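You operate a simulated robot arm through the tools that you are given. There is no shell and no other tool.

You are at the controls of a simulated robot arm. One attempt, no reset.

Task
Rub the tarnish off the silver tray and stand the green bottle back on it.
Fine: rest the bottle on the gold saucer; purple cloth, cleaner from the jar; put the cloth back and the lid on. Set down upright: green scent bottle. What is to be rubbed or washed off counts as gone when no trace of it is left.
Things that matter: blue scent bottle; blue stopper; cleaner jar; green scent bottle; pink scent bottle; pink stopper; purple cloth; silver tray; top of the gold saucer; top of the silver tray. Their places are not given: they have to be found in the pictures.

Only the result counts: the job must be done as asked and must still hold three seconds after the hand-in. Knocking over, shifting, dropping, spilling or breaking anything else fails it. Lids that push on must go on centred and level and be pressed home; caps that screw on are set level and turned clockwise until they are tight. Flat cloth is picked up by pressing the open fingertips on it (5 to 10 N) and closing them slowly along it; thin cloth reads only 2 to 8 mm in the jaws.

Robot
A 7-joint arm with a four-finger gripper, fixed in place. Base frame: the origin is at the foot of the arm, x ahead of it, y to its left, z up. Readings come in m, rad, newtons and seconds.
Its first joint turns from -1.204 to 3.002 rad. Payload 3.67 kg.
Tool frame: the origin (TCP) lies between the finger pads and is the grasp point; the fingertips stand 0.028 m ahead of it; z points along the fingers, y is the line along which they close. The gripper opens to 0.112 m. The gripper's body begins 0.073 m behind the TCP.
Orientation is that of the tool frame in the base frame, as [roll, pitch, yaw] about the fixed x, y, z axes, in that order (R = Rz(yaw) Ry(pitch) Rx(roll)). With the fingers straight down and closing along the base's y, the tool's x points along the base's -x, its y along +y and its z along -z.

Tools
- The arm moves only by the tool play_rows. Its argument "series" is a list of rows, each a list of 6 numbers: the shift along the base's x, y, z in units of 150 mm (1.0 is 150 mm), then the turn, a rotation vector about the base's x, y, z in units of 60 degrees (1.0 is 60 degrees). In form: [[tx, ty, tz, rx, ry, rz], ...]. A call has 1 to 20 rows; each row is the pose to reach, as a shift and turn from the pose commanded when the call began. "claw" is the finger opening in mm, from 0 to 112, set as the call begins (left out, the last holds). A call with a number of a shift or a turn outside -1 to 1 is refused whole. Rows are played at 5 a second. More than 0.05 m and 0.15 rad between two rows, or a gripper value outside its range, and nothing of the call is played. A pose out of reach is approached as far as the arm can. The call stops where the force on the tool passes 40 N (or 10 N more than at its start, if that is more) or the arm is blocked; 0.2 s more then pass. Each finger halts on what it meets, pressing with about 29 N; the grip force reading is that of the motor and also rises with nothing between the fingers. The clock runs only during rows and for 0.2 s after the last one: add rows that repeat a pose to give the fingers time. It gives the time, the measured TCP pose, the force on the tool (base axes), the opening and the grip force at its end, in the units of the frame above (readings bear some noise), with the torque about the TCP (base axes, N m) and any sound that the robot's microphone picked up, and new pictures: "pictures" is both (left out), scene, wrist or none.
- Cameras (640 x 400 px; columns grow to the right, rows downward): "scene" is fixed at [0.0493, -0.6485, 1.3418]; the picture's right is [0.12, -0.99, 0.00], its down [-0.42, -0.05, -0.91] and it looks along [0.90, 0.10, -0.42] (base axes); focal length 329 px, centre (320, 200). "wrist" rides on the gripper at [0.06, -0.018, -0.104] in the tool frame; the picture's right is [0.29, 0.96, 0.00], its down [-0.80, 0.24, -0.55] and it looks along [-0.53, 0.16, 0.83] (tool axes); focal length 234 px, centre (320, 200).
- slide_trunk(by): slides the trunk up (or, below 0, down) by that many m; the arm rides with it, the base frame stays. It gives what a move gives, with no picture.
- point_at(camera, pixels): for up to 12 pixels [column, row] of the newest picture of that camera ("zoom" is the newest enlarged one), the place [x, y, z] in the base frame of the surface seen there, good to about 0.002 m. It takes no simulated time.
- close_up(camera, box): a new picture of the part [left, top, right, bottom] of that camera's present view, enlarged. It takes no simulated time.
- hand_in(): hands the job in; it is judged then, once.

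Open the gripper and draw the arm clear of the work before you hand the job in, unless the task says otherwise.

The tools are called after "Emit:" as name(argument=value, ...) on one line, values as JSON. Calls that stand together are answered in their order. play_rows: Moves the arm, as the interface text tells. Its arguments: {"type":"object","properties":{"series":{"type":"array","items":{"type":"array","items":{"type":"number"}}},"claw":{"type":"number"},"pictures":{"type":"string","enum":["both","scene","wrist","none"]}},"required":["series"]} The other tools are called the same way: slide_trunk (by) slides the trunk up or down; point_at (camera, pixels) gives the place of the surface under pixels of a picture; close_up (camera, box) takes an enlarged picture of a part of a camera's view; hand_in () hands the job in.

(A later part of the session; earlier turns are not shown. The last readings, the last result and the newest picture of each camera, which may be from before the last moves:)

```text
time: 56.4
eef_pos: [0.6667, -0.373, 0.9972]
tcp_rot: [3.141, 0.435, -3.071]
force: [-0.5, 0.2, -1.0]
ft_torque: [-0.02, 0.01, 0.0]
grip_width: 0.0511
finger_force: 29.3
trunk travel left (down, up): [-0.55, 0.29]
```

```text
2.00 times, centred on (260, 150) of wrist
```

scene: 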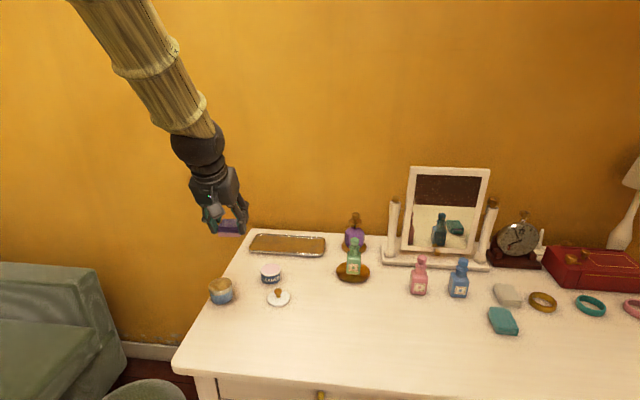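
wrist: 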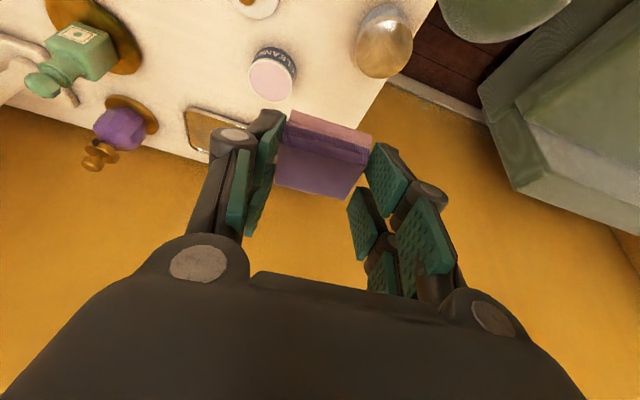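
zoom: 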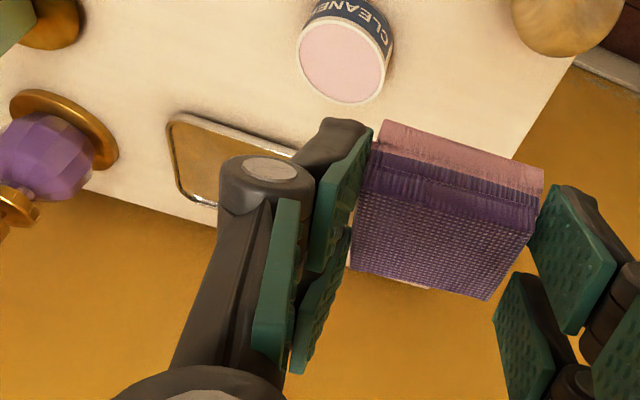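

The tray appears uniformly bright. I zoom in tighter on the former stain area to check for traces.

Emit:
close_up(camera="scene", box=[256, 232, 320, 262])

Emit:
close_up(camera="scene", box=[270, 235, 304, 256])

```text
10.00 times, centred on (288, 247) of scene
```

zoom: 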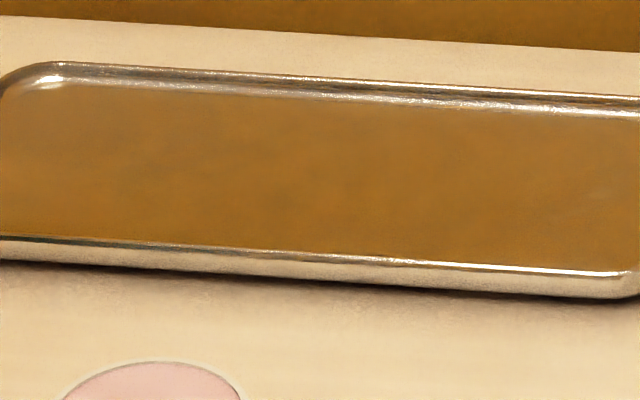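

```text
16.00 times, centred on (287, 246) of scene
```

zoom: 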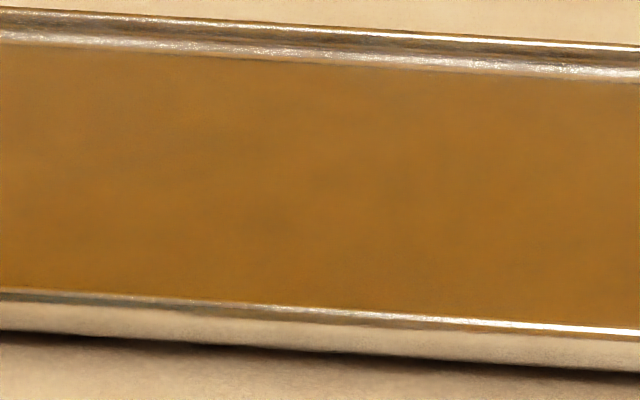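

Looks clean. For a second viewpoint I tilt to 40° above the tray so the wrist camera sees it unobstructed.

Emit:
play_rows(series=[[0.2, -0.05, 0, 0.0044, -0.0623, 0], [0.4, -0.1, 0, 0.0087, -0.1247, 0], [0.6, -0.2, 0, 0.0131, -0.187, 0], [0.8, -0.3, 0, 0.0174, -0.2494, 0], [0.8, -0.3, 0, 0.0174, -0.2494, 0]])

Emit:
close_up(camera="wrist", box=[160, 0, 400, 120])

```text
time: 57.6
eef_pos: [0.7866, -0.4164, 0.9984]
tcp_rot: [3.139, 0.701, -3.076]
force: [0.0, 0.5, -0.5]
ft_torque: [-0.02, 0.02, 0.0]
grip_width: 0.0511
finger_force: 28.9
trunk travel left (down, up): [-0.55, 0.29]
```

scene: 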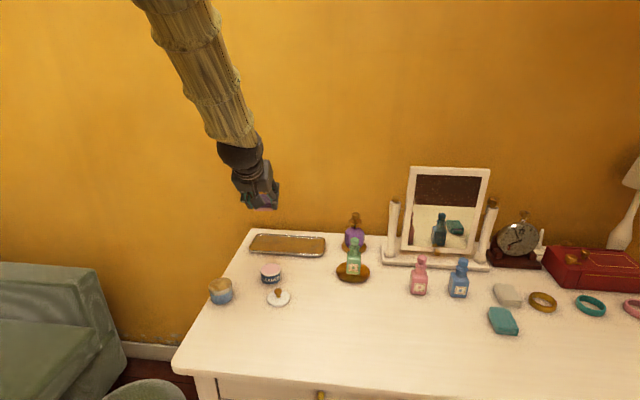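
wrist: 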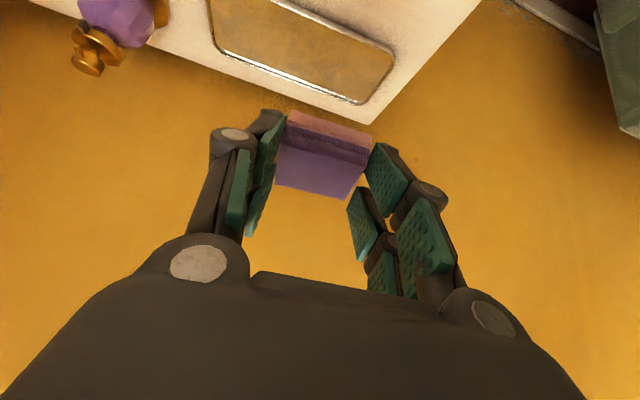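

```text
2.67 times, centred on (280, 60) of wrist
```

zoom: 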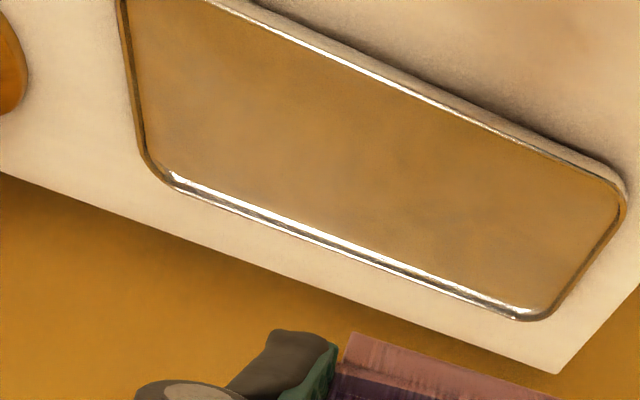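

Both views show no trace of tarnish. Now I return the cloth: tilting back to 25° and moving above its original spot.

Emit:
play_rows(series=[[-0.05, -0.15, -0.05, -0.0029, 0.0416, 0], [-0.1, -0.3, -0.1, -0.0058, 0.0831, 0], [-0.16, -0.45, -0.2, -0.0087, 0.1247, 0], [-0.22, -0.6, -0.35, -0.0116, 0.1663, 0], [-0.28, -0.75, -0.5, -0.0145, 0.2078, 0], [-0.32, -0.91, -0.65, -0.0174, 0.2494, 0], [-0.32, -0.91, -0.78, -0.0174, 0.2494, 0], [-0.32, -0.91, -0.78, -0.0174, 0.2494, 0]])

Emit:
close_up(camera="scene", box=[250, 225, 378, 305])

```text
time: 59.4
eef_pos: [0.7397, -0.5559, 0.8818]
tcp_rot: [3.139, 0.438, -3.074]
force: [0.2, -0.1, -1.2]
ft_torque: [0.01, 0.04, -0.04]
grip_width: 0.0509
finger_force: 28.9
trunk travel left (down, up): [-0.55, 0.29]
```

scene: 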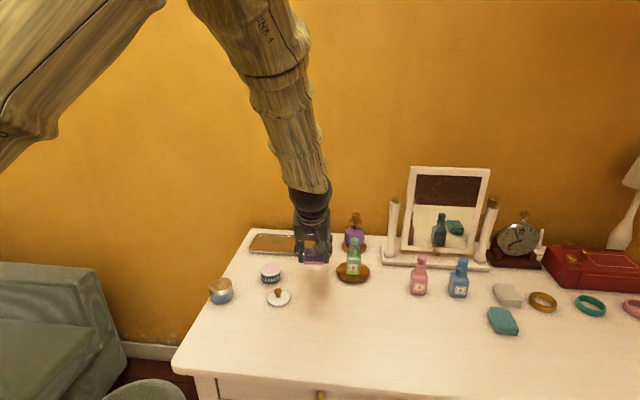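
wrist: 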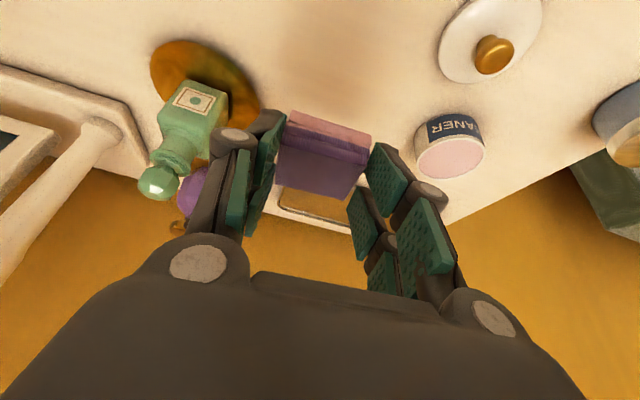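

```text
5.00 times, centred on (314, 265) of scene
```

zoom: 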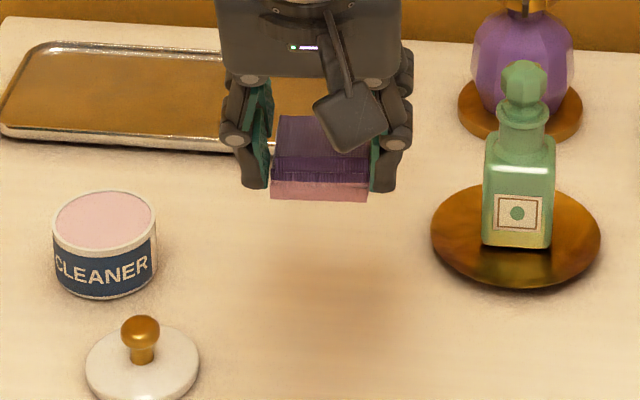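

Position matches the pick-up pose. I lower to about 3 mm above the table, then creep to contact.

Emit:
play_rows(series=[[0, 0, -0.15, 0, 0, 0], [0, 0, -0.3, 0, 0, 0], [0, 0, -0.43, 0, 0, 0], [0, 0, -0.48, 0, 0, 0], [0, 0, -0.495, 0, 0, 0], [0, 0, -0.505, 0, 0, 0], [0, 0, -0.505, 0, 0, 0]], pictures="none")

```text
time: 61.0
eef_pos: [0.7389, -0.555, 0.8053]
tcp_rot: [3.142, 0.436, -3.073]
force: [-0.7, -0.1, -0.7]
ft_torque: [0.0, 0.02, 0.02]
grip_width: 0.0513
finger_force: 29.1
trunk travel left (down, up): [-0.55, 0.29]
```

Still hanging (−0.7 N) at cmd 0.8043; I creep down another 1.2 mm.

Emit:
play_rows(series=[[0, 0, -0.004, 0, 0, 0], [0, 0, -0.008, 0, 0, 0], [0, 0, -0.008, 0, 0, 0]], pictures="none")

```text
time: 61.8
eef_pos: [0.7398, -0.5542, 0.8037]
tcp_rot: [3.141, 0.435, -3.073]
force: [-0.4, 0.1, -0.7]
ft_torque: [0.03, -0.02, 0.01]
grip_width: 0.0509
finger_force: 29.1
trunk travel left (down, up): [-0.55, 0.29]
```

Not yet; 0.7 mm more.

Emit:
play_rows(series=[[0, 0, -0.005, 0, 0, 0], [0, 0, -0.005, 0, 0, 0]], pictures="none")

```text
time: 62.4
eef_pos: [0.738, -0.5534, 0.8018]
tcp_rot: [3.139, 0.436, -3.074]
force: [0.8, 0.1, 0.8]
ft_torque: [-0.03, -0.01, 0.02]
grip_width: 0.0512
finger_force: 28.8
trunk travel left (down, up): [-0.55, 0.29]
```

Contact begins (+0.8 N). I open the fingers to 75 mm to release the cloth.

Emit:
play_rows(series=[[0, 0, 0, 0, 0, 0], [0, 0, 0, 0, 0, 0], [0, 0, 0, 0, 0, 0]], claw=75, pictures="none")

Emit:
play_rows(series=[[0, 0, 0.05, 0, 0, 0], [0, 0, 0.2, 0, 0, 0], [0, 0, 0.4, 0, 0, 0], [0, 0, 0.65, 0, 0, 0], [0, 0, 0.65, 0, 0, 0]])

Emit:
close_up(camera="wrist", box=[160, 0, 560, 250])

```text
time: 63.2
eef_pos: [0.7397, -0.5548, 0.8029]
tcp_rot: [3.139, 0.436, -3.074]
force: [0.4, -0.1, -0.7]
ft_torque: [0.02, -0.01, -0.02]
grip_width: 0.075
finger_force: 0.0
trunk travel left (down, up): [-0.55, 0.29]
```

```text
time: 64.4
eef_pos: [0.7406, -0.5552, 0.8995]
tcp_rot: [3.137, 0.437, -3.075]
force: [0.0, -0.8, -0.8]
ft_torque: [0.02, 0.01, 0.06]
grip_width: 0.0749
finger_force: 0.1
trunk travel left (down, up): [-0.55, 0.29]
```

scene: 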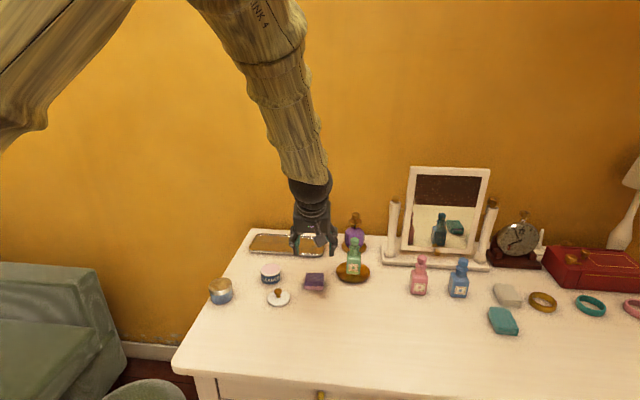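
wrist: 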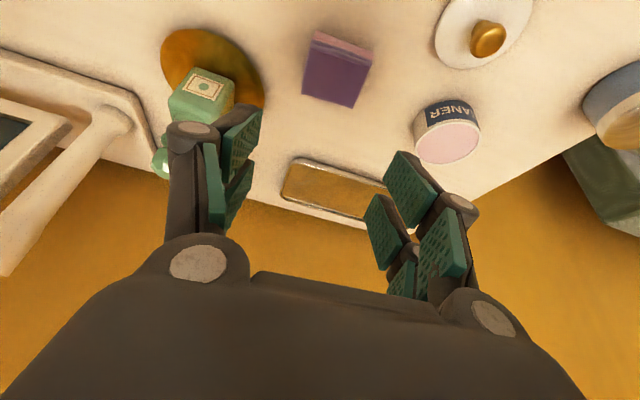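

```text
1.60 times, centred on (360, 125) of wrist
```

zoom: 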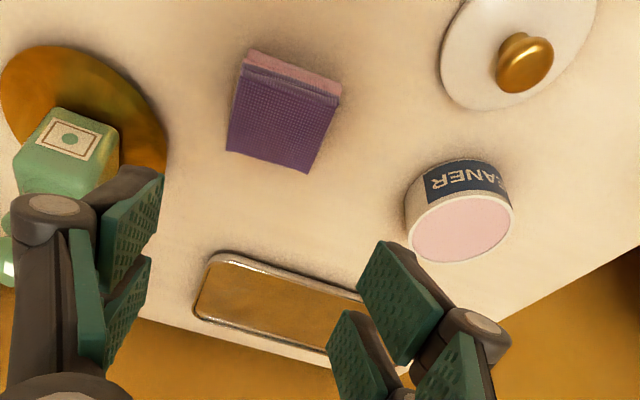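

The cloth is back at its place, pink side down. Next the lid: I rotate the tool back to vertical while moving above the lid at (0.682, −0.470).

Emit:
play_rows(series=[[-0.07, 0.11, 0.05, -0.0058, 0.0831, 0], [-0.14, 0.22, 0.1, -0.0116, 0.1663, 0], [-0.22, 0.33, 0.15, -0.0174, 0.2494, 0], [-0.29, 0.44, 0.2, -0.0232, 0.3326, 0], [-0.36, 0.555, 0.2, -0.029, 0.4157, 0], [-0.36, 0.555, 0.2, -0.029, 0.4157, 0]], pictures="none")

Emit:
play_rows(series=[[0, 0, 0, 0, 0, -0.067], [0, 0, 0, 0, 0, -0.067]], claw=60)

Emit:
close_up(camera="scene", box=[220, 220, 348, 310])

Emit:
close_up(camera="wrist", box=[200, 0, 520, 200])

```text
time: 65.8
eef_pos: [0.6832, -0.4693, 0.9304]
tcp_rot: [3.138, 0.0, -3.073]
force: [0.4, 0.9, -0.1]
ft_torque: [0.01, -0.01, 0.03]
grip_width: 0.0751
finger_force: 0.1
trunk travel left (down, up): [-0.55, 0.29]
```

```text
time: 66.4
eef_pos: [0.6853, -0.4677, 0.9309]
tcp_rot: [3.14, 0.001, 3.14]
force: [-0.4, 0.7, -0.2]
ft_torque: [0.01, 0.01, -0.04]
grip_width: 0.06
finger_force: 0.0
trunk travel left (down, up): [-0.55, 0.29]
```

scene: 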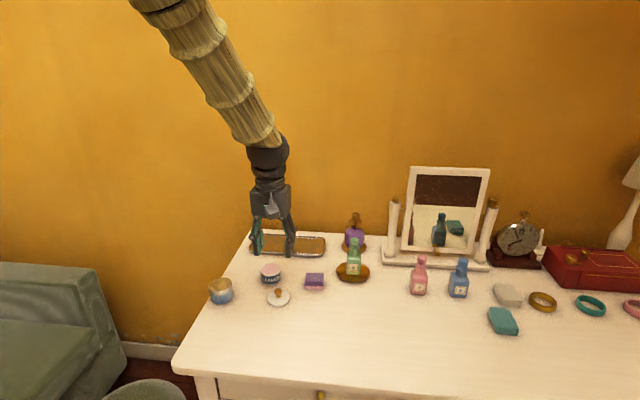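
wrist: 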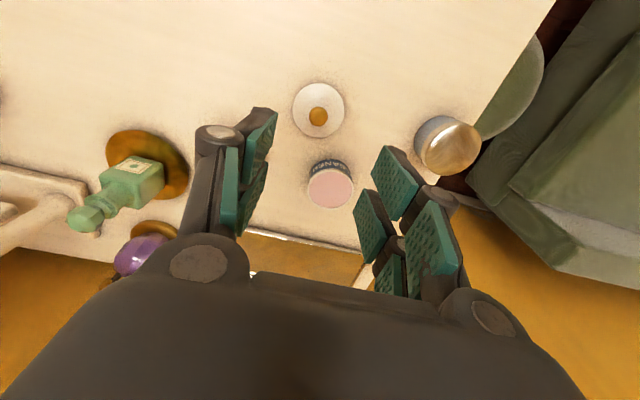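

```text
4.44 times, centred on (284, 265) of scene
```

zoom: 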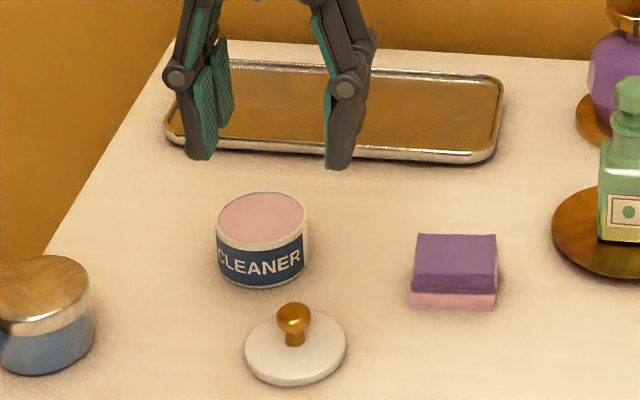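

```text
2.00 times, centred on (360, 100) of wrist
```

zoom: 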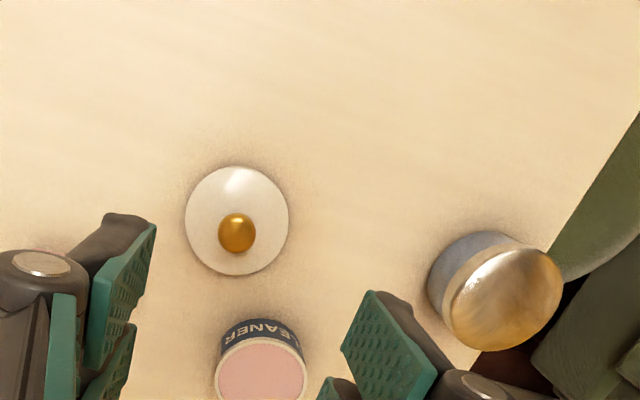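

From here I measure the lid, knob and jar in the wrist zoom.

Emit:
point_at(camera="zoom", pixels=[[237, 233], [220, 233], [254, 233], [237, 215], [237, 251], [188, 220], [286, 220], [238, 170], [236, 272], [200, 190], [275, 250], [237, 228]])

Emit:
point_at(camera="wrist", pixels=[[330, 188], [309, 187], [352, 185], [330, 206], [330, 172], [313, 198], [348, 198], [314, 177], [346, 174]])

```text
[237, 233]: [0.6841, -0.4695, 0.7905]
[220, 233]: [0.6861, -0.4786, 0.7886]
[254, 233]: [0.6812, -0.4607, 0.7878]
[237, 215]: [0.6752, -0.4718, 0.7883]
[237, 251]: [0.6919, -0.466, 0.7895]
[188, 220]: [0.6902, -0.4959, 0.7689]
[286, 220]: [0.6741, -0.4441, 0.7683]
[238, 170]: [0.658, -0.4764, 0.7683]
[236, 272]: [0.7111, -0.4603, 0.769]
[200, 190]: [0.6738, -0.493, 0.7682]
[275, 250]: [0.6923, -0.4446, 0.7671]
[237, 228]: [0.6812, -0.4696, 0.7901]
```

```text
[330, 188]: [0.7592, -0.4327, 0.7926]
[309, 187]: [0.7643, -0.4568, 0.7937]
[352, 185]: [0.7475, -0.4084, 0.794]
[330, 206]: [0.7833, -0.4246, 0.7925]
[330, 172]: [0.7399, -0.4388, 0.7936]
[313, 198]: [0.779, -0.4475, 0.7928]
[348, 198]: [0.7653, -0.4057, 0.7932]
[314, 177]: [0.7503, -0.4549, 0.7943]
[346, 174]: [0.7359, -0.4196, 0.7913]
```

Lid disc centre ≈(0.684,−0.469), knob ball radius ≈8.5 mm with top at z 0.790. I descend vertically around the knob to TCP z≈0.815 first.

Emit:
play_rows(series=[[0.013, 0.003, -0.15, 0, 0, 0], [0.013, 0.003, -0.35, 0, 0, 0], [0.013, 0.003, -0.55, 0, 0, 0], [0.013, 0.003, -0.7, 0, 0, 0], [0.013, 0.003, -0.766, 0, 0, 0], [0.013, 0.003, -0.766, 0, 0, 0]], claw=50)

Emit:
close_up(camera="wrist", box=[200, 0, 520, 200])

Emit:
close_up(camera="scene", box=[240, 260, 320, 310])

```text
time: 67.8
eef_pos: [0.6882, -0.468, 0.8145]
tcp_rot: [3.139, -0.001, 3.14]
force: [0.6, 0.4, -0.1]
ft_torque: [0.0, 0.01, -0.01]
grip_width: 0.05
finger_force: 0.1
trunk travel left (down, up): [-0.55, 0.29]
```

scene: 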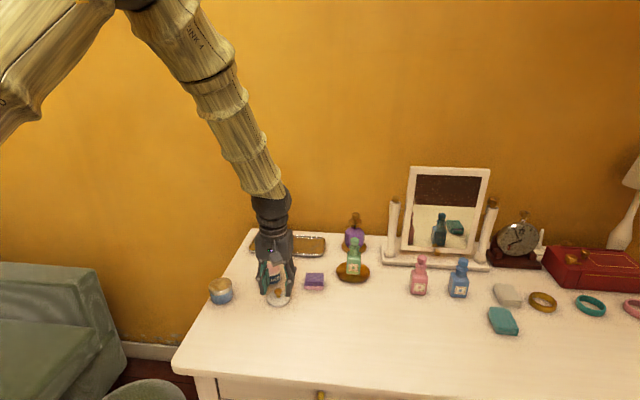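
wrist: 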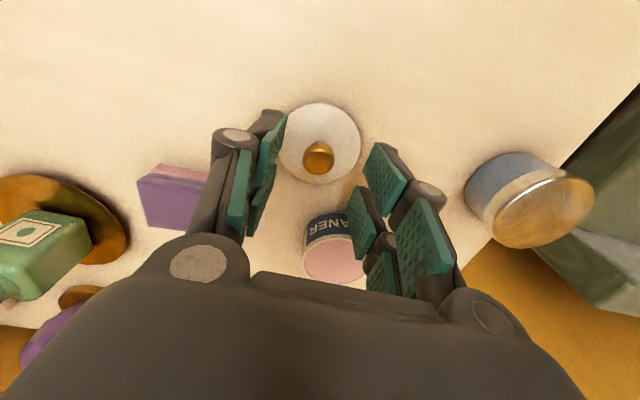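

```text
2.00 times, centred on (360, 100) of wrist
```

zoom: 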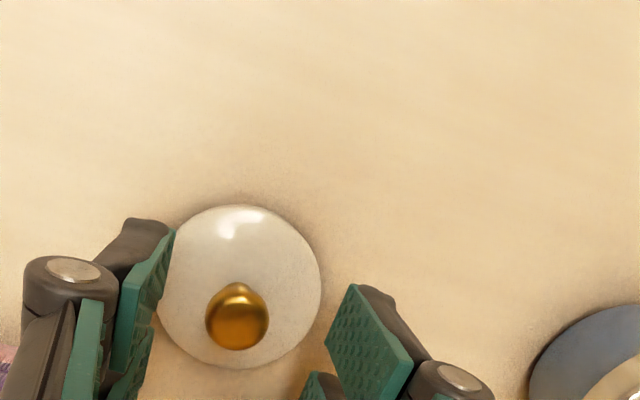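

```text
8.00 times, centred on (280, 285) of scene
```

zoom: 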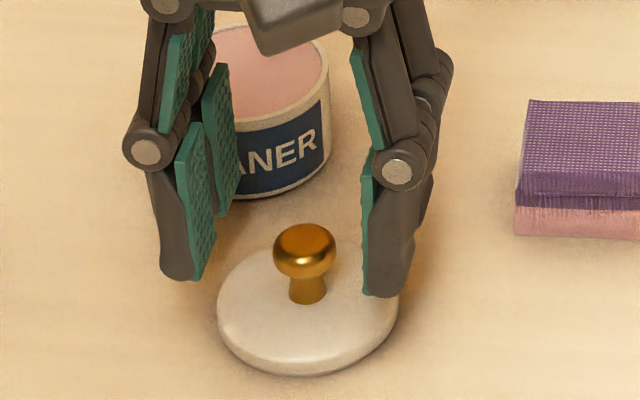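

I check the alignment of pads versus knob in y before closing.

Emit:
point_at(camera="zoom", pixels=[[305, 240], [278, 250], [335, 250], [205, 255], [225, 130], [368, 230], [390, 285], [180, 275], [305, 262], [245, 320], [368, 270], [205, 200]])

Emit:
point_at(camera="wrist", pixels=[[278, 125], [270, 150], [265, 185], [385, 155], [400, 175], [375, 165], [319, 158], [311, 160], [327, 160], [360, 210], [375, 240]])

```text
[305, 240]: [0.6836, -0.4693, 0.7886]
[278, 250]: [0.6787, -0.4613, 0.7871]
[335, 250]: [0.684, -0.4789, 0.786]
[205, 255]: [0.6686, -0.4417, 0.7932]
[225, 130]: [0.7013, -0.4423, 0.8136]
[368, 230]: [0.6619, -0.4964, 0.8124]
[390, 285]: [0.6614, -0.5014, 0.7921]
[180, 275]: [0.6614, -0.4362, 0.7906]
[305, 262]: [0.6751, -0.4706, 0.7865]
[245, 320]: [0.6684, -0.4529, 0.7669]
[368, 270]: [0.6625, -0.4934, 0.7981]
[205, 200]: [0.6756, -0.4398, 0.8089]
```

```text
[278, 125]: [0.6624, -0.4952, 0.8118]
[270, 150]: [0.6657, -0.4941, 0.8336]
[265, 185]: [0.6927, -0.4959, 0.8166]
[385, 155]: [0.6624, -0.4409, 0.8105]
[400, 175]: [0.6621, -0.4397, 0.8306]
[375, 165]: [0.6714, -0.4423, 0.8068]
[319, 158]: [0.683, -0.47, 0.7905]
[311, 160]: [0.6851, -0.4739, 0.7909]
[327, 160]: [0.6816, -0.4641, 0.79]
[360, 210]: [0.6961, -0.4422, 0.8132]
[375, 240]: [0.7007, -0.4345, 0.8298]
```

Pad midline y≈−0.468 and knob y≈−0.4697, knob x in the gap centre: good. I lower 14 mm (with 1 mm y correction) and close on the knob.

Emit:
play_rows(series=[[0, -0.007, -0.05, 0, 0, 0], [0, -0.007, -0.093, 0, 0, 0], [0, -0.007, -0.093, 0, 0, 0]], pictures="none")

Emit:
play_rows(series=[[0, 0, 0, 0, 0, 0], [0, 0, 0, 0, 0, 0], [0, 0, 0, 0, 0, 0], [0, 0, 0, 0, 0, 0]], claw=0)

Emit:
close_up(camera="scene", box=[240, 260, 320, 310])

Emit:
close_up(camera="wrist", box=[220, 50, 440, 200])

```text
time: 68.6
eef_pos: [0.6885, -0.4708, 0.8018]
tcp_rot: [3.141, -0.001, 3.14]
force: [-0.4, 0.4, -0.5]
ft_torque: [0.03, 0.0, 0.01]
grip_width: 0.0499
finger_force: 0.0
trunk travel left (down, up): [-0.55, 0.29]
```

```text
time: 69.6
eef_pos: [0.6867, -0.4709, 0.8015]
tcp_rot: [3.14, 0.0, 3.14]
force: [-0.2, -0.9, 0.4]
ft_torque: [0.02, 0.02, 0.01]
grip_width: 0.0161
finger_force: 28.7
trunk travel left (down, up): [-0.55, 0.29]
```

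scene: 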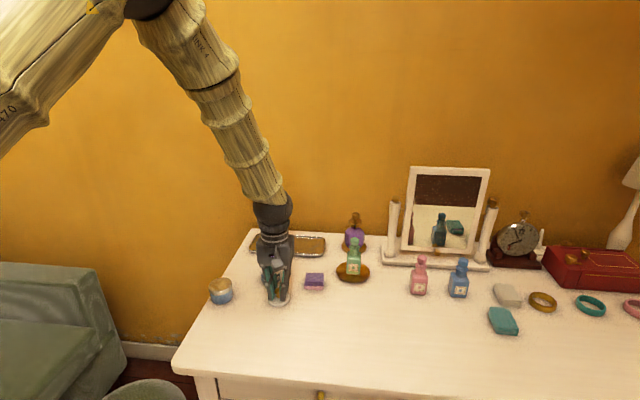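
wrist: 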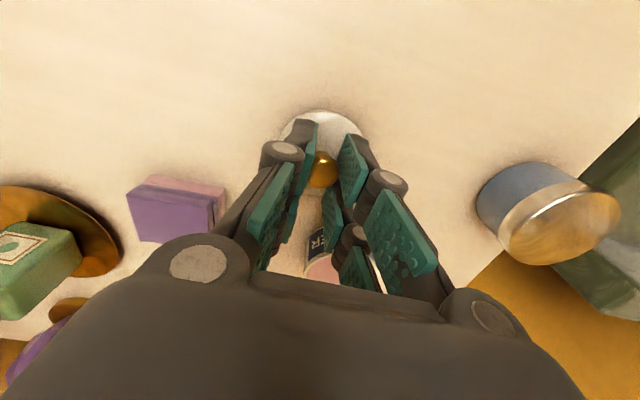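

```text
8.00 times, centred on (280, 285) of scene
```

zoom: 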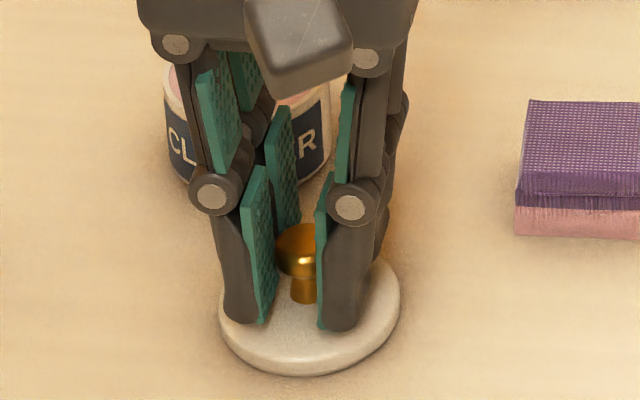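

```text
2.67 times, centred on (330, 125) of wrist
```

zoom: 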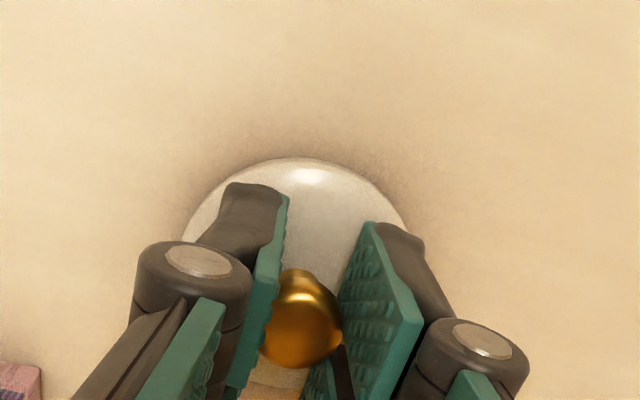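

Grip at 16 mm on the knob. I lift 30 mm and check that the lid hangs level.

Emit:
play_rows(series=[[0, 0, 0.03, 0, 0, 0], [0, 0, 0.08, 0, 0, 0], [0, 0, 0.15, 0, 0, 0], [0, 0, 0.25, 0, 0, 0], [0, 0, 0.35, 0, 0, 0], [0, 0, 0.35, 0, 0, 0]])

Emit:
close_up(camera="scene", box=[230, 240, 326, 300])

Emit:
close_up(camera="wrist", box=[220, 50, 440, 200])

```text
time: 71.0
eef_pos: [0.6873, -0.4717, 0.8525]
tcp_rot: [3.14, 0.0, 3.141]
force: [-0.5, -0.8, -1.3]
ft_torque: [-0.01, 0.02, 0.0]
grip_width: 0.0157
finger_force: 28.6
trunk travel left (down, up): [-0.55, 0.29]
```

scene: 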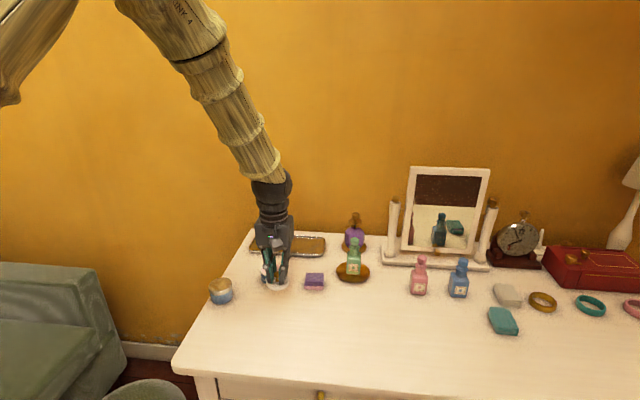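
wrist: 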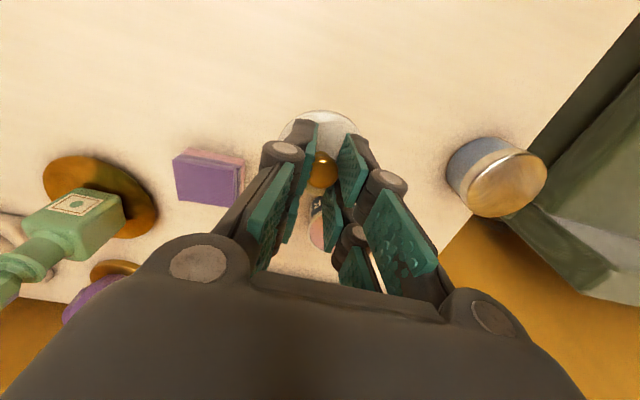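

```text
6.67 times, centred on (278, 270) of scene
```

zoom: 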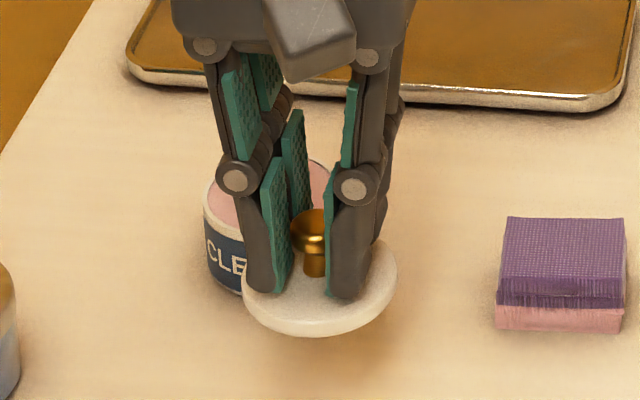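

```text
2.67 times, centred on (330, 125) of wrist
```

zoom: 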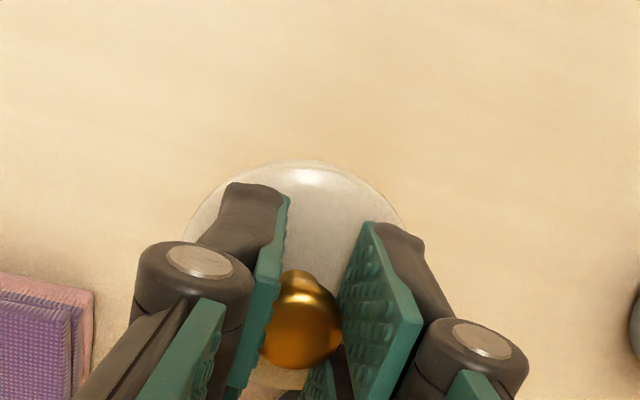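

The lid is up. I probe several points on the lid disc to see if it is level.

Emit:
point_at(camera="zoom", pixels=[[310, 172], [215, 200], [385, 205], [330, 220], [310, 190], [200, 225], [298, 310], [275, 375], [345, 240]])

Emit:
point_at(camera="scene", pixels=[[268, 283], [270, 286], [276, 288], [282, 287], [287, 282], [288, 279], [280, 283], [276, 284], [278, 273], [278, 271]])

```text
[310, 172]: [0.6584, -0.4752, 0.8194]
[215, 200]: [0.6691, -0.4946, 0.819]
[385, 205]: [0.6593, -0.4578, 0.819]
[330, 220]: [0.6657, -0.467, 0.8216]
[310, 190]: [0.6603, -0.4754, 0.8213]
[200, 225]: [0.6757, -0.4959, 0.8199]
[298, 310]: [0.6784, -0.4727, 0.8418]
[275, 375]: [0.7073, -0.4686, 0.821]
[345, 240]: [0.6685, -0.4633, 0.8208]
```

```text
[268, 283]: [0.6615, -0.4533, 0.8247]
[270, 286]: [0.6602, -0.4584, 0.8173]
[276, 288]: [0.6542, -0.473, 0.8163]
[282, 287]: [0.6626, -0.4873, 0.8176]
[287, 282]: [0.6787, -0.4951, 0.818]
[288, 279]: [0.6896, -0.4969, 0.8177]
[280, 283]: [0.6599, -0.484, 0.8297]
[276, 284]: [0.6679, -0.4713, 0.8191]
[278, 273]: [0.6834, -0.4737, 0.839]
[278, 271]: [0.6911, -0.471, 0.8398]
```

The lid hangs level with centre ≈(0.684,−0.4705). I move it above the jar (centre ≈(0.759,−0.4328)), staying ~25 mm above the rim, and then check alignment.

Emit:
play_rows(series=[[0, 0, 0.06, 0, 0, 0], [0.1, 0.05, 0.08, 0, 0, 0], [0.22, 0.11, 0.08, 0, 0, 0], [0.34, 0.17, 0.08, 0, 0, 0], [0.44, 0.22, 0.08, 0, 0, 0], [0.5, 0.251, 0.08, 0, 0, 0], [0.5, 0.251, 0.08, 0, 0, 0]])

Emit:
close_up(camera="scene", box=[240, 245, 304, 285])

Emit:
close_up(camera="wrist", box=[220, 50, 440, 200])

```text
time: 72.6
eef_pos: [0.7637, -0.4327, 0.8656]
tcp_rot: [3.141, 0.002, 3.139]
force: [0.1, 0.5, 0.2]
ft_torque: [0.0, 0.01, -0.01]
grip_width: 0.0157
finger_force: 28.7
trunk travel left (down, up): [-0.55, 0.29]
```

scene: 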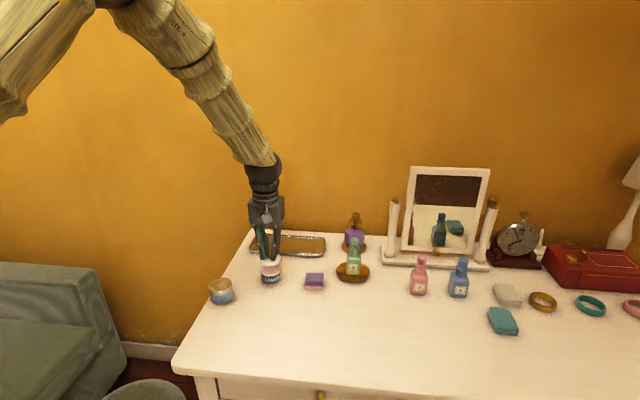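
wrist: 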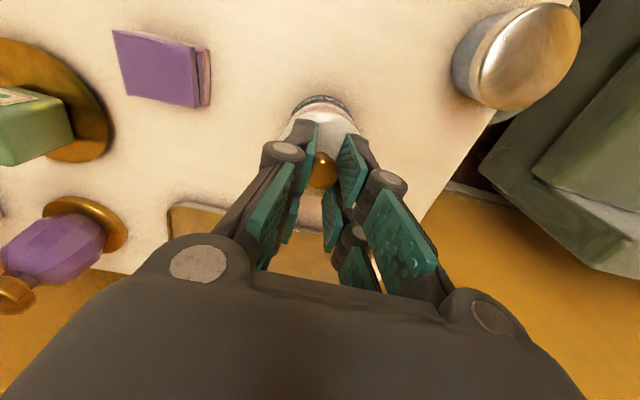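

```text
10.00 times, centred on (272, 265) of scene
```

zoom: 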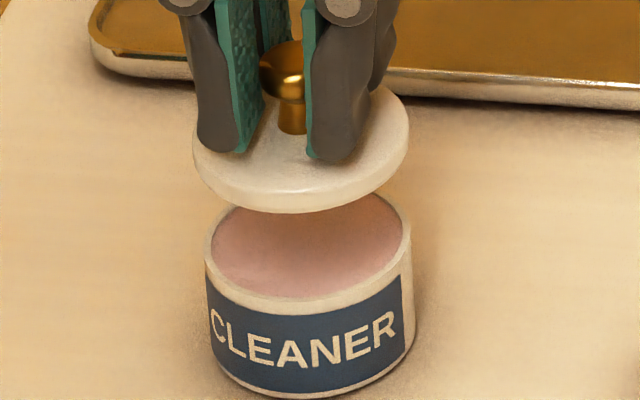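

```text
2.67 times, centred on (330, 125) of wrist
```

zoom: 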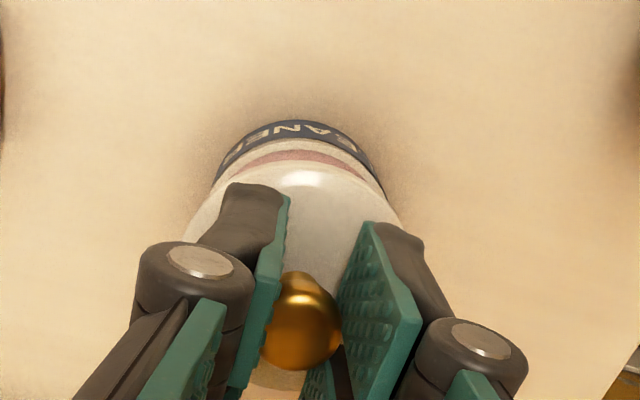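

Excellent view of the lid over the jar. I re-zoom the scene and probe rim edges of both to compare their centres precisely.

Emit:
close_up(camera="scene", box=[240, 245, 304, 285])

Emit:
point_at(camera="zoom", pixels=[[196, 140], [215, 175], [260, 198], [305, 203], [350, 192], [390, 165], [406, 125], [392, 95], [208, 250], [225, 275], [270, 293], [320, 296]])

Emit:
point_at(camera="zoom", pixels=[[365, 285], [395, 262], [408, 235], [403, 218], [212, 228], [222, 213], [310, 298], [250, 288], [345, 292], [300, 240]])

```text
10.00 times, centred on (272, 265) of scene
```

zoom: 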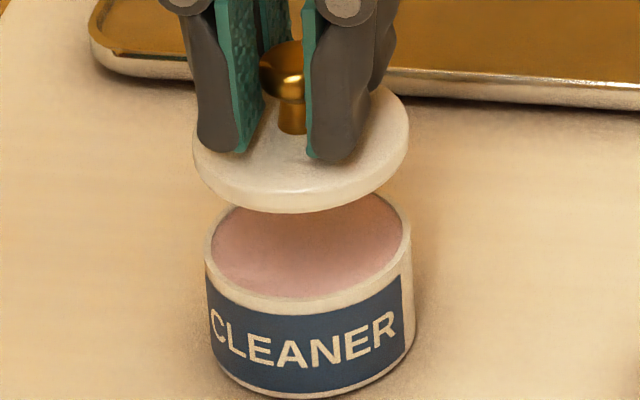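

```text
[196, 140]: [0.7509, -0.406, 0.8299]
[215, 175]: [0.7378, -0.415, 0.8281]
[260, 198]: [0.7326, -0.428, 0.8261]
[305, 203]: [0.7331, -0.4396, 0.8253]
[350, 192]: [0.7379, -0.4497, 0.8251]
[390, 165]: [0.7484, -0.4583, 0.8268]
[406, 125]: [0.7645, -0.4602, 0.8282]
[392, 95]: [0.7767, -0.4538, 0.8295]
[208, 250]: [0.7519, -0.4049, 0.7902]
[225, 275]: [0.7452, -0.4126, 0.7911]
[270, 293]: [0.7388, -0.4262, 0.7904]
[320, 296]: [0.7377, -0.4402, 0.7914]
```

```text
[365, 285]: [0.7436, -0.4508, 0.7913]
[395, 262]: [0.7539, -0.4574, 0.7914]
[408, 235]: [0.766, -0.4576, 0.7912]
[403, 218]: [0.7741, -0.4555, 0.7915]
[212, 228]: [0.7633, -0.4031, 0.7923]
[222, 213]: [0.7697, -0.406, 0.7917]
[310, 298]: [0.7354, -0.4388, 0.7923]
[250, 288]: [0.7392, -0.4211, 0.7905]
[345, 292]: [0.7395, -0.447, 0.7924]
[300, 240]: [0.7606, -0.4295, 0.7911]
```

Laterally (y) they align. To compare x precisely, I sample the side walls of the lid and the jar front.

Emit:
point_at(camera="zoom", pixels=[[230, 320], [250, 330], [270, 335], [290, 338], [310, 338], [330, 335], [350, 330], [370, 322], [390, 310], [270, 360], [310, 365], [350, 355]])

Emit:
point_at(camera="zoom", pixels=[[205, 168], [220, 185], [240, 198], [260, 205], [280, 208], [300, 208], [320, 207], [340, 203], [360, 195], [380, 183], [395, 168], [404, 150]])

```text
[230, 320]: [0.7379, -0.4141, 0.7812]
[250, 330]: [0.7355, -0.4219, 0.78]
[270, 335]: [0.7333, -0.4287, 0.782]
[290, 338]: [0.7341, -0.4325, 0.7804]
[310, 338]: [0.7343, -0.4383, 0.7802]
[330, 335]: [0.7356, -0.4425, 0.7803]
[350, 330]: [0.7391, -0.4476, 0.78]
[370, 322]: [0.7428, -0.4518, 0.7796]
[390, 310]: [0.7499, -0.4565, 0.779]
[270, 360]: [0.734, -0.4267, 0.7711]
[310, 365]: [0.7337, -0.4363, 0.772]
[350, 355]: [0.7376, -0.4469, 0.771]
```

```text
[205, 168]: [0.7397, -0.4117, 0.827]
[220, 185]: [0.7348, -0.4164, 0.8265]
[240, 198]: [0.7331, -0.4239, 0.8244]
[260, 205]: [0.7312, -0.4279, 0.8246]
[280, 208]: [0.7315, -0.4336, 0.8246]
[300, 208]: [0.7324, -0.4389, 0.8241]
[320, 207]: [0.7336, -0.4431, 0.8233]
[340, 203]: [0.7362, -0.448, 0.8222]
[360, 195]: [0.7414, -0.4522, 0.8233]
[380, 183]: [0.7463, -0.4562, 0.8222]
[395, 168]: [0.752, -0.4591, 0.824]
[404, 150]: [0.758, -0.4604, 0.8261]
```

Fits: jar centre ≈(0.7603,−0.431), lid centre ≈(0.7588,−0.4318). I correct by +1.5 mm in x and +0.4 mm in y and lower to just above the rim.

Emit:
play_rows(series=[[0.01, 0.003, 0, 0, 0, 0], [0.01, 0.003, -0.06, 0, 0, 0], [0.01, 0.003, -0.12, 0, 0, 0], [0.01, 0.003, -0.16, 0, 0, 0], [0.01, 0.003, -0.18, 0, 0, 0], [0.01, 0.003, -0.18, 0, 0, 0]])

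Emit:
close_up(camera="scene", box=[240, 245, 304, 285])

```text
time: 74.0
eef_pos: [0.7647, -0.4327, 0.8399]
tcp_rot: [3.141, 0.001, 3.141]
force: [0.0, 0.6, 0.7]
ft_torque: [-0.01, 0.0, 0.01]
grip_width: 0.0157
finger_force: 29.1
trunk travel left (down, up): [-0.55, 0.29]
```

scene: 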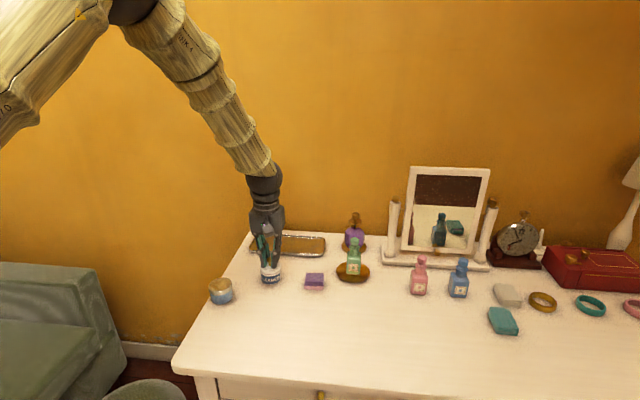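
wrist: 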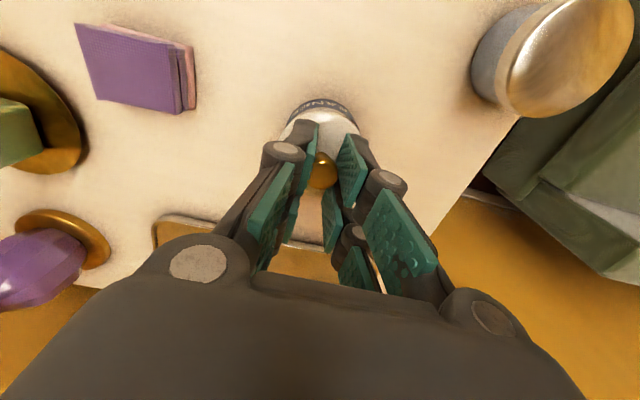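

```text
10.00 times, centred on (272, 265) of scene
```

zoom: 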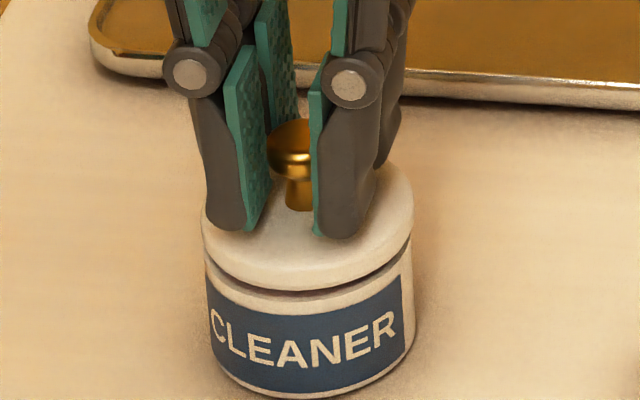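

Lid and jar outlines coincide (201–413 vs 204–412). I creep down to contact.

Emit:
play_rows(series=[[0, 0, -0.01, 0, 0, 0], [0, 0, -0.02, 0, 0, 0], [0, 0, -0.03, 0, 0, 0], [0, 0, -0.03, 0, 0, 0]], pictures="scene")

Emit:
close_up(camera="scene", box=[240, 245, 304, 285])

```text
time: 75.0
eef_pos: [0.765, -0.4334, 0.8349]
tcp_rot: [3.139, 0.0, -3.141]
force: [-0.6, -0.3, -0.6]
ft_torque: [-0.04, 0.0, 0.01]
grip_width: 0.0153
finger_force: 29.1
trunk travel left (down, up): [-0.55, 0.29]
```

scene: 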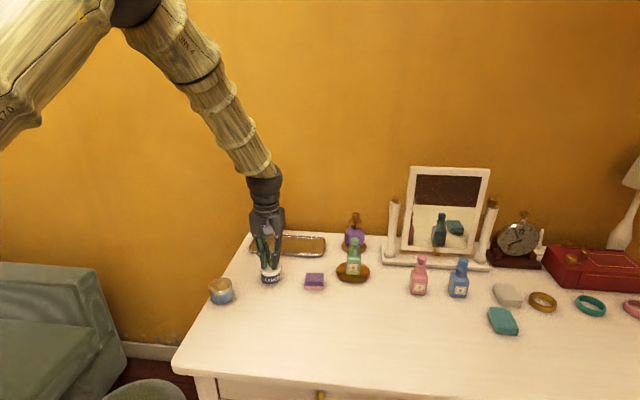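

```text
10.00 times, centred on (272, 265) of scene
```

zoom: 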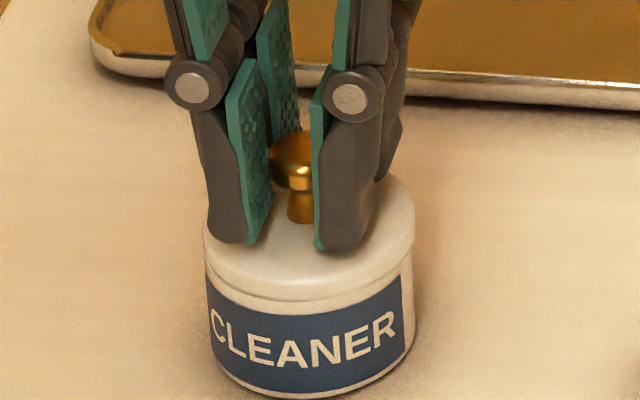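

Nearly seated, no contact force yet. I continue down in small steps.

Emit:
play_rows(series=[[0, 0, -0.005, 0, 0, 0], [0, 0, -0.01, 0, 0, 0], [0, 0, -0.01, 0, 0, 0]], pictures="none")

```text
time: 75.8
eef_pos: [0.7629, -0.432, 0.8334]
tcp_rot: [3.14, 0.001, 3.14]
force: [0.0, 0.5, 1.4]
ft_torque: [0.01, 0.0, 0.01]
grip_width: 0.0152
finger_force: 29.2
trunk travel left (down, up): [-0.55, 0.29]
```

Contact starting (+1.4 N). I press on gradually.

Emit:
play_rows(series=[[0, 0, -0.007, 0, 0, 0], [0, 0, -0.013, 0, 0, 0], [0, 0, -0.013, 0, 0, 0]], pictures="none")

```text
time: 76.6
eef_pos: [0.764, -0.4326, 0.8331]
tcp_rot: [-3.141, 0.002, 3.14]
force: [1.2, -1.3, 14.2]
ft_torque: [-0.07, -0.04, 0.03]
grip_width: 0.015
finger_force: 28.9
trunk travel left (down, up): [-0.55, 0.29]
```

14 N now, lid still gripped. I press a bit further to about 25–30 N.

Emit:
play_rows(series=[[0, 0, -0.006, 0, 0, 0], [0, 0, -0.01, 0, 0, 0], [0, 0, -0.01, 0, 0, 0]], pictures="scene")

Emit:
close_up(camera="scene", box=[240, 245, 304, 285])

```text
time: 77.4
eef_pos: [0.764, -0.4317, 0.833]
tcp_rot: [3.141, 0.003, 3.139]
force: [2.2, -2.4, 25.3]
ft_torque: [-0.09, 0.01, 0.01]
grip_width: 0.0152
finger_force: 29.4
trunk travel left (down, up): [-0.55, 0.29]
```

scene: 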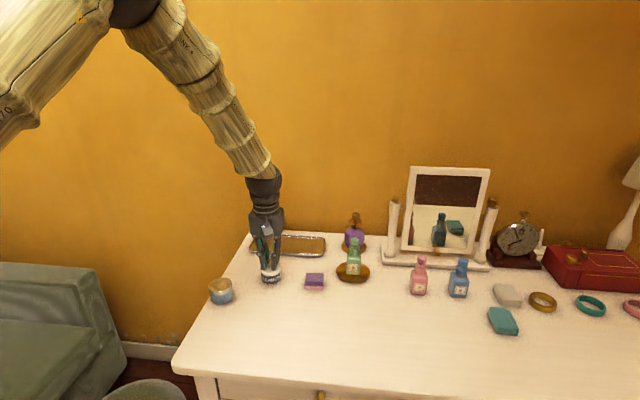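

```text
10.00 times, centred on (272, 265) of scene
```

zoom: 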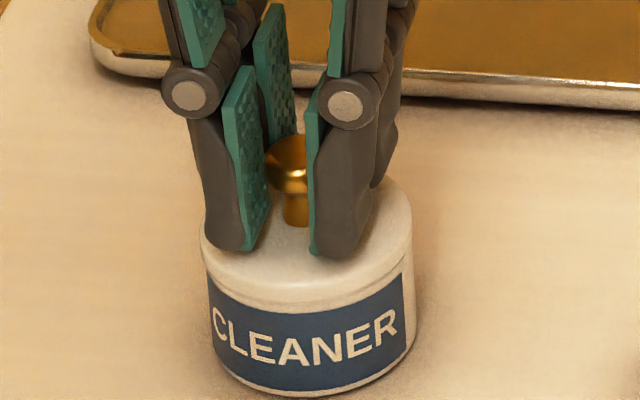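

25 N reached. I relieve the push by raising the command ~3 mm, then open to release the knob and inspect.

Emit:
play_rows(series=[[0, 0, 0.01, 0, 0, 0], [0, 0, 0.018, 0, 0, 0], [0, 0, 0.018, 0, 0, 0]], pictures="none")

```text
time: 78.2
eef_pos: [0.7623, -0.4308, 0.8334]
tcp_rot: [3.14, 0.0, 3.141]
force: [1.1, 0.3, 11.1]
ft_torque: [0.13, -0.03, 0.0]
grip_width: 0.0151
finger_force: 29.6
trunk travel left (down, up): [-0.55, 0.29]
```

Still 11 N; raise another 1.2 mm, then open.

Emit:
play_rows(series=[[0, 0, 0.008, 0, 0, 0], [0, 0, 0.008, 0, 0, 0]], pictures="none")

Emit:
play_rows(series=[[0, 0, 0, 0, 0, 0], [0, 0, 0, 0, 0, 0], [0, 0, 0, 0, 0, 0]], claw=50, pictures="scene")

Emit:
close_up(camera="scene", box=[240, 245, 304, 285])

```text
time: 78.8
eef_pos: [0.7621, -0.4328, 0.8321]
tcp_rot: [3.138, 0.0, 3.139]
force: [-0.3, 0.0, 0.9]
ft_torque: [0.04, 0.02, 0.0]
grip_width: 0.0148
finger_force: 29.1
trunk travel left (down, up): [-0.55, 0.29]
```

```text
time: 79.6
eef_pos: [0.7642, -0.4323, 0.8336]
tcp_rot: [3.139, 0.001, 3.139]
force: [0.4, 1.0, -0.2]
ft_torque: [0.0, -0.01, -0.03]
grip_width: 0.0501
finger_force: 0.0
trunk travel left (down, up): [-0.55, 0.29]
heard: snap
```

scene: 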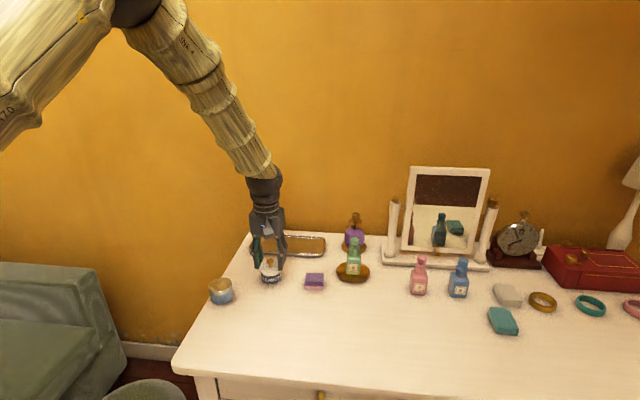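

```text
10.00 times, centred on (272, 265) of scene
```

zoom: 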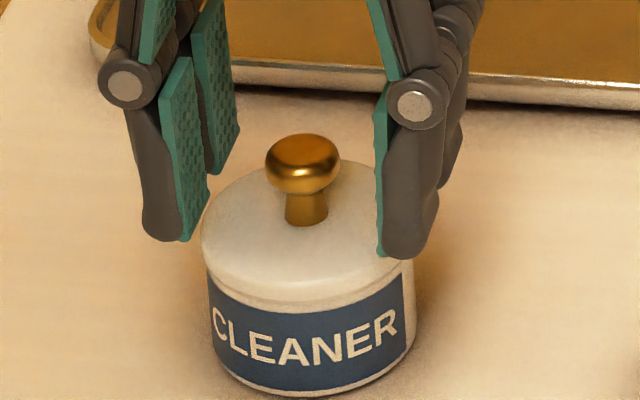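

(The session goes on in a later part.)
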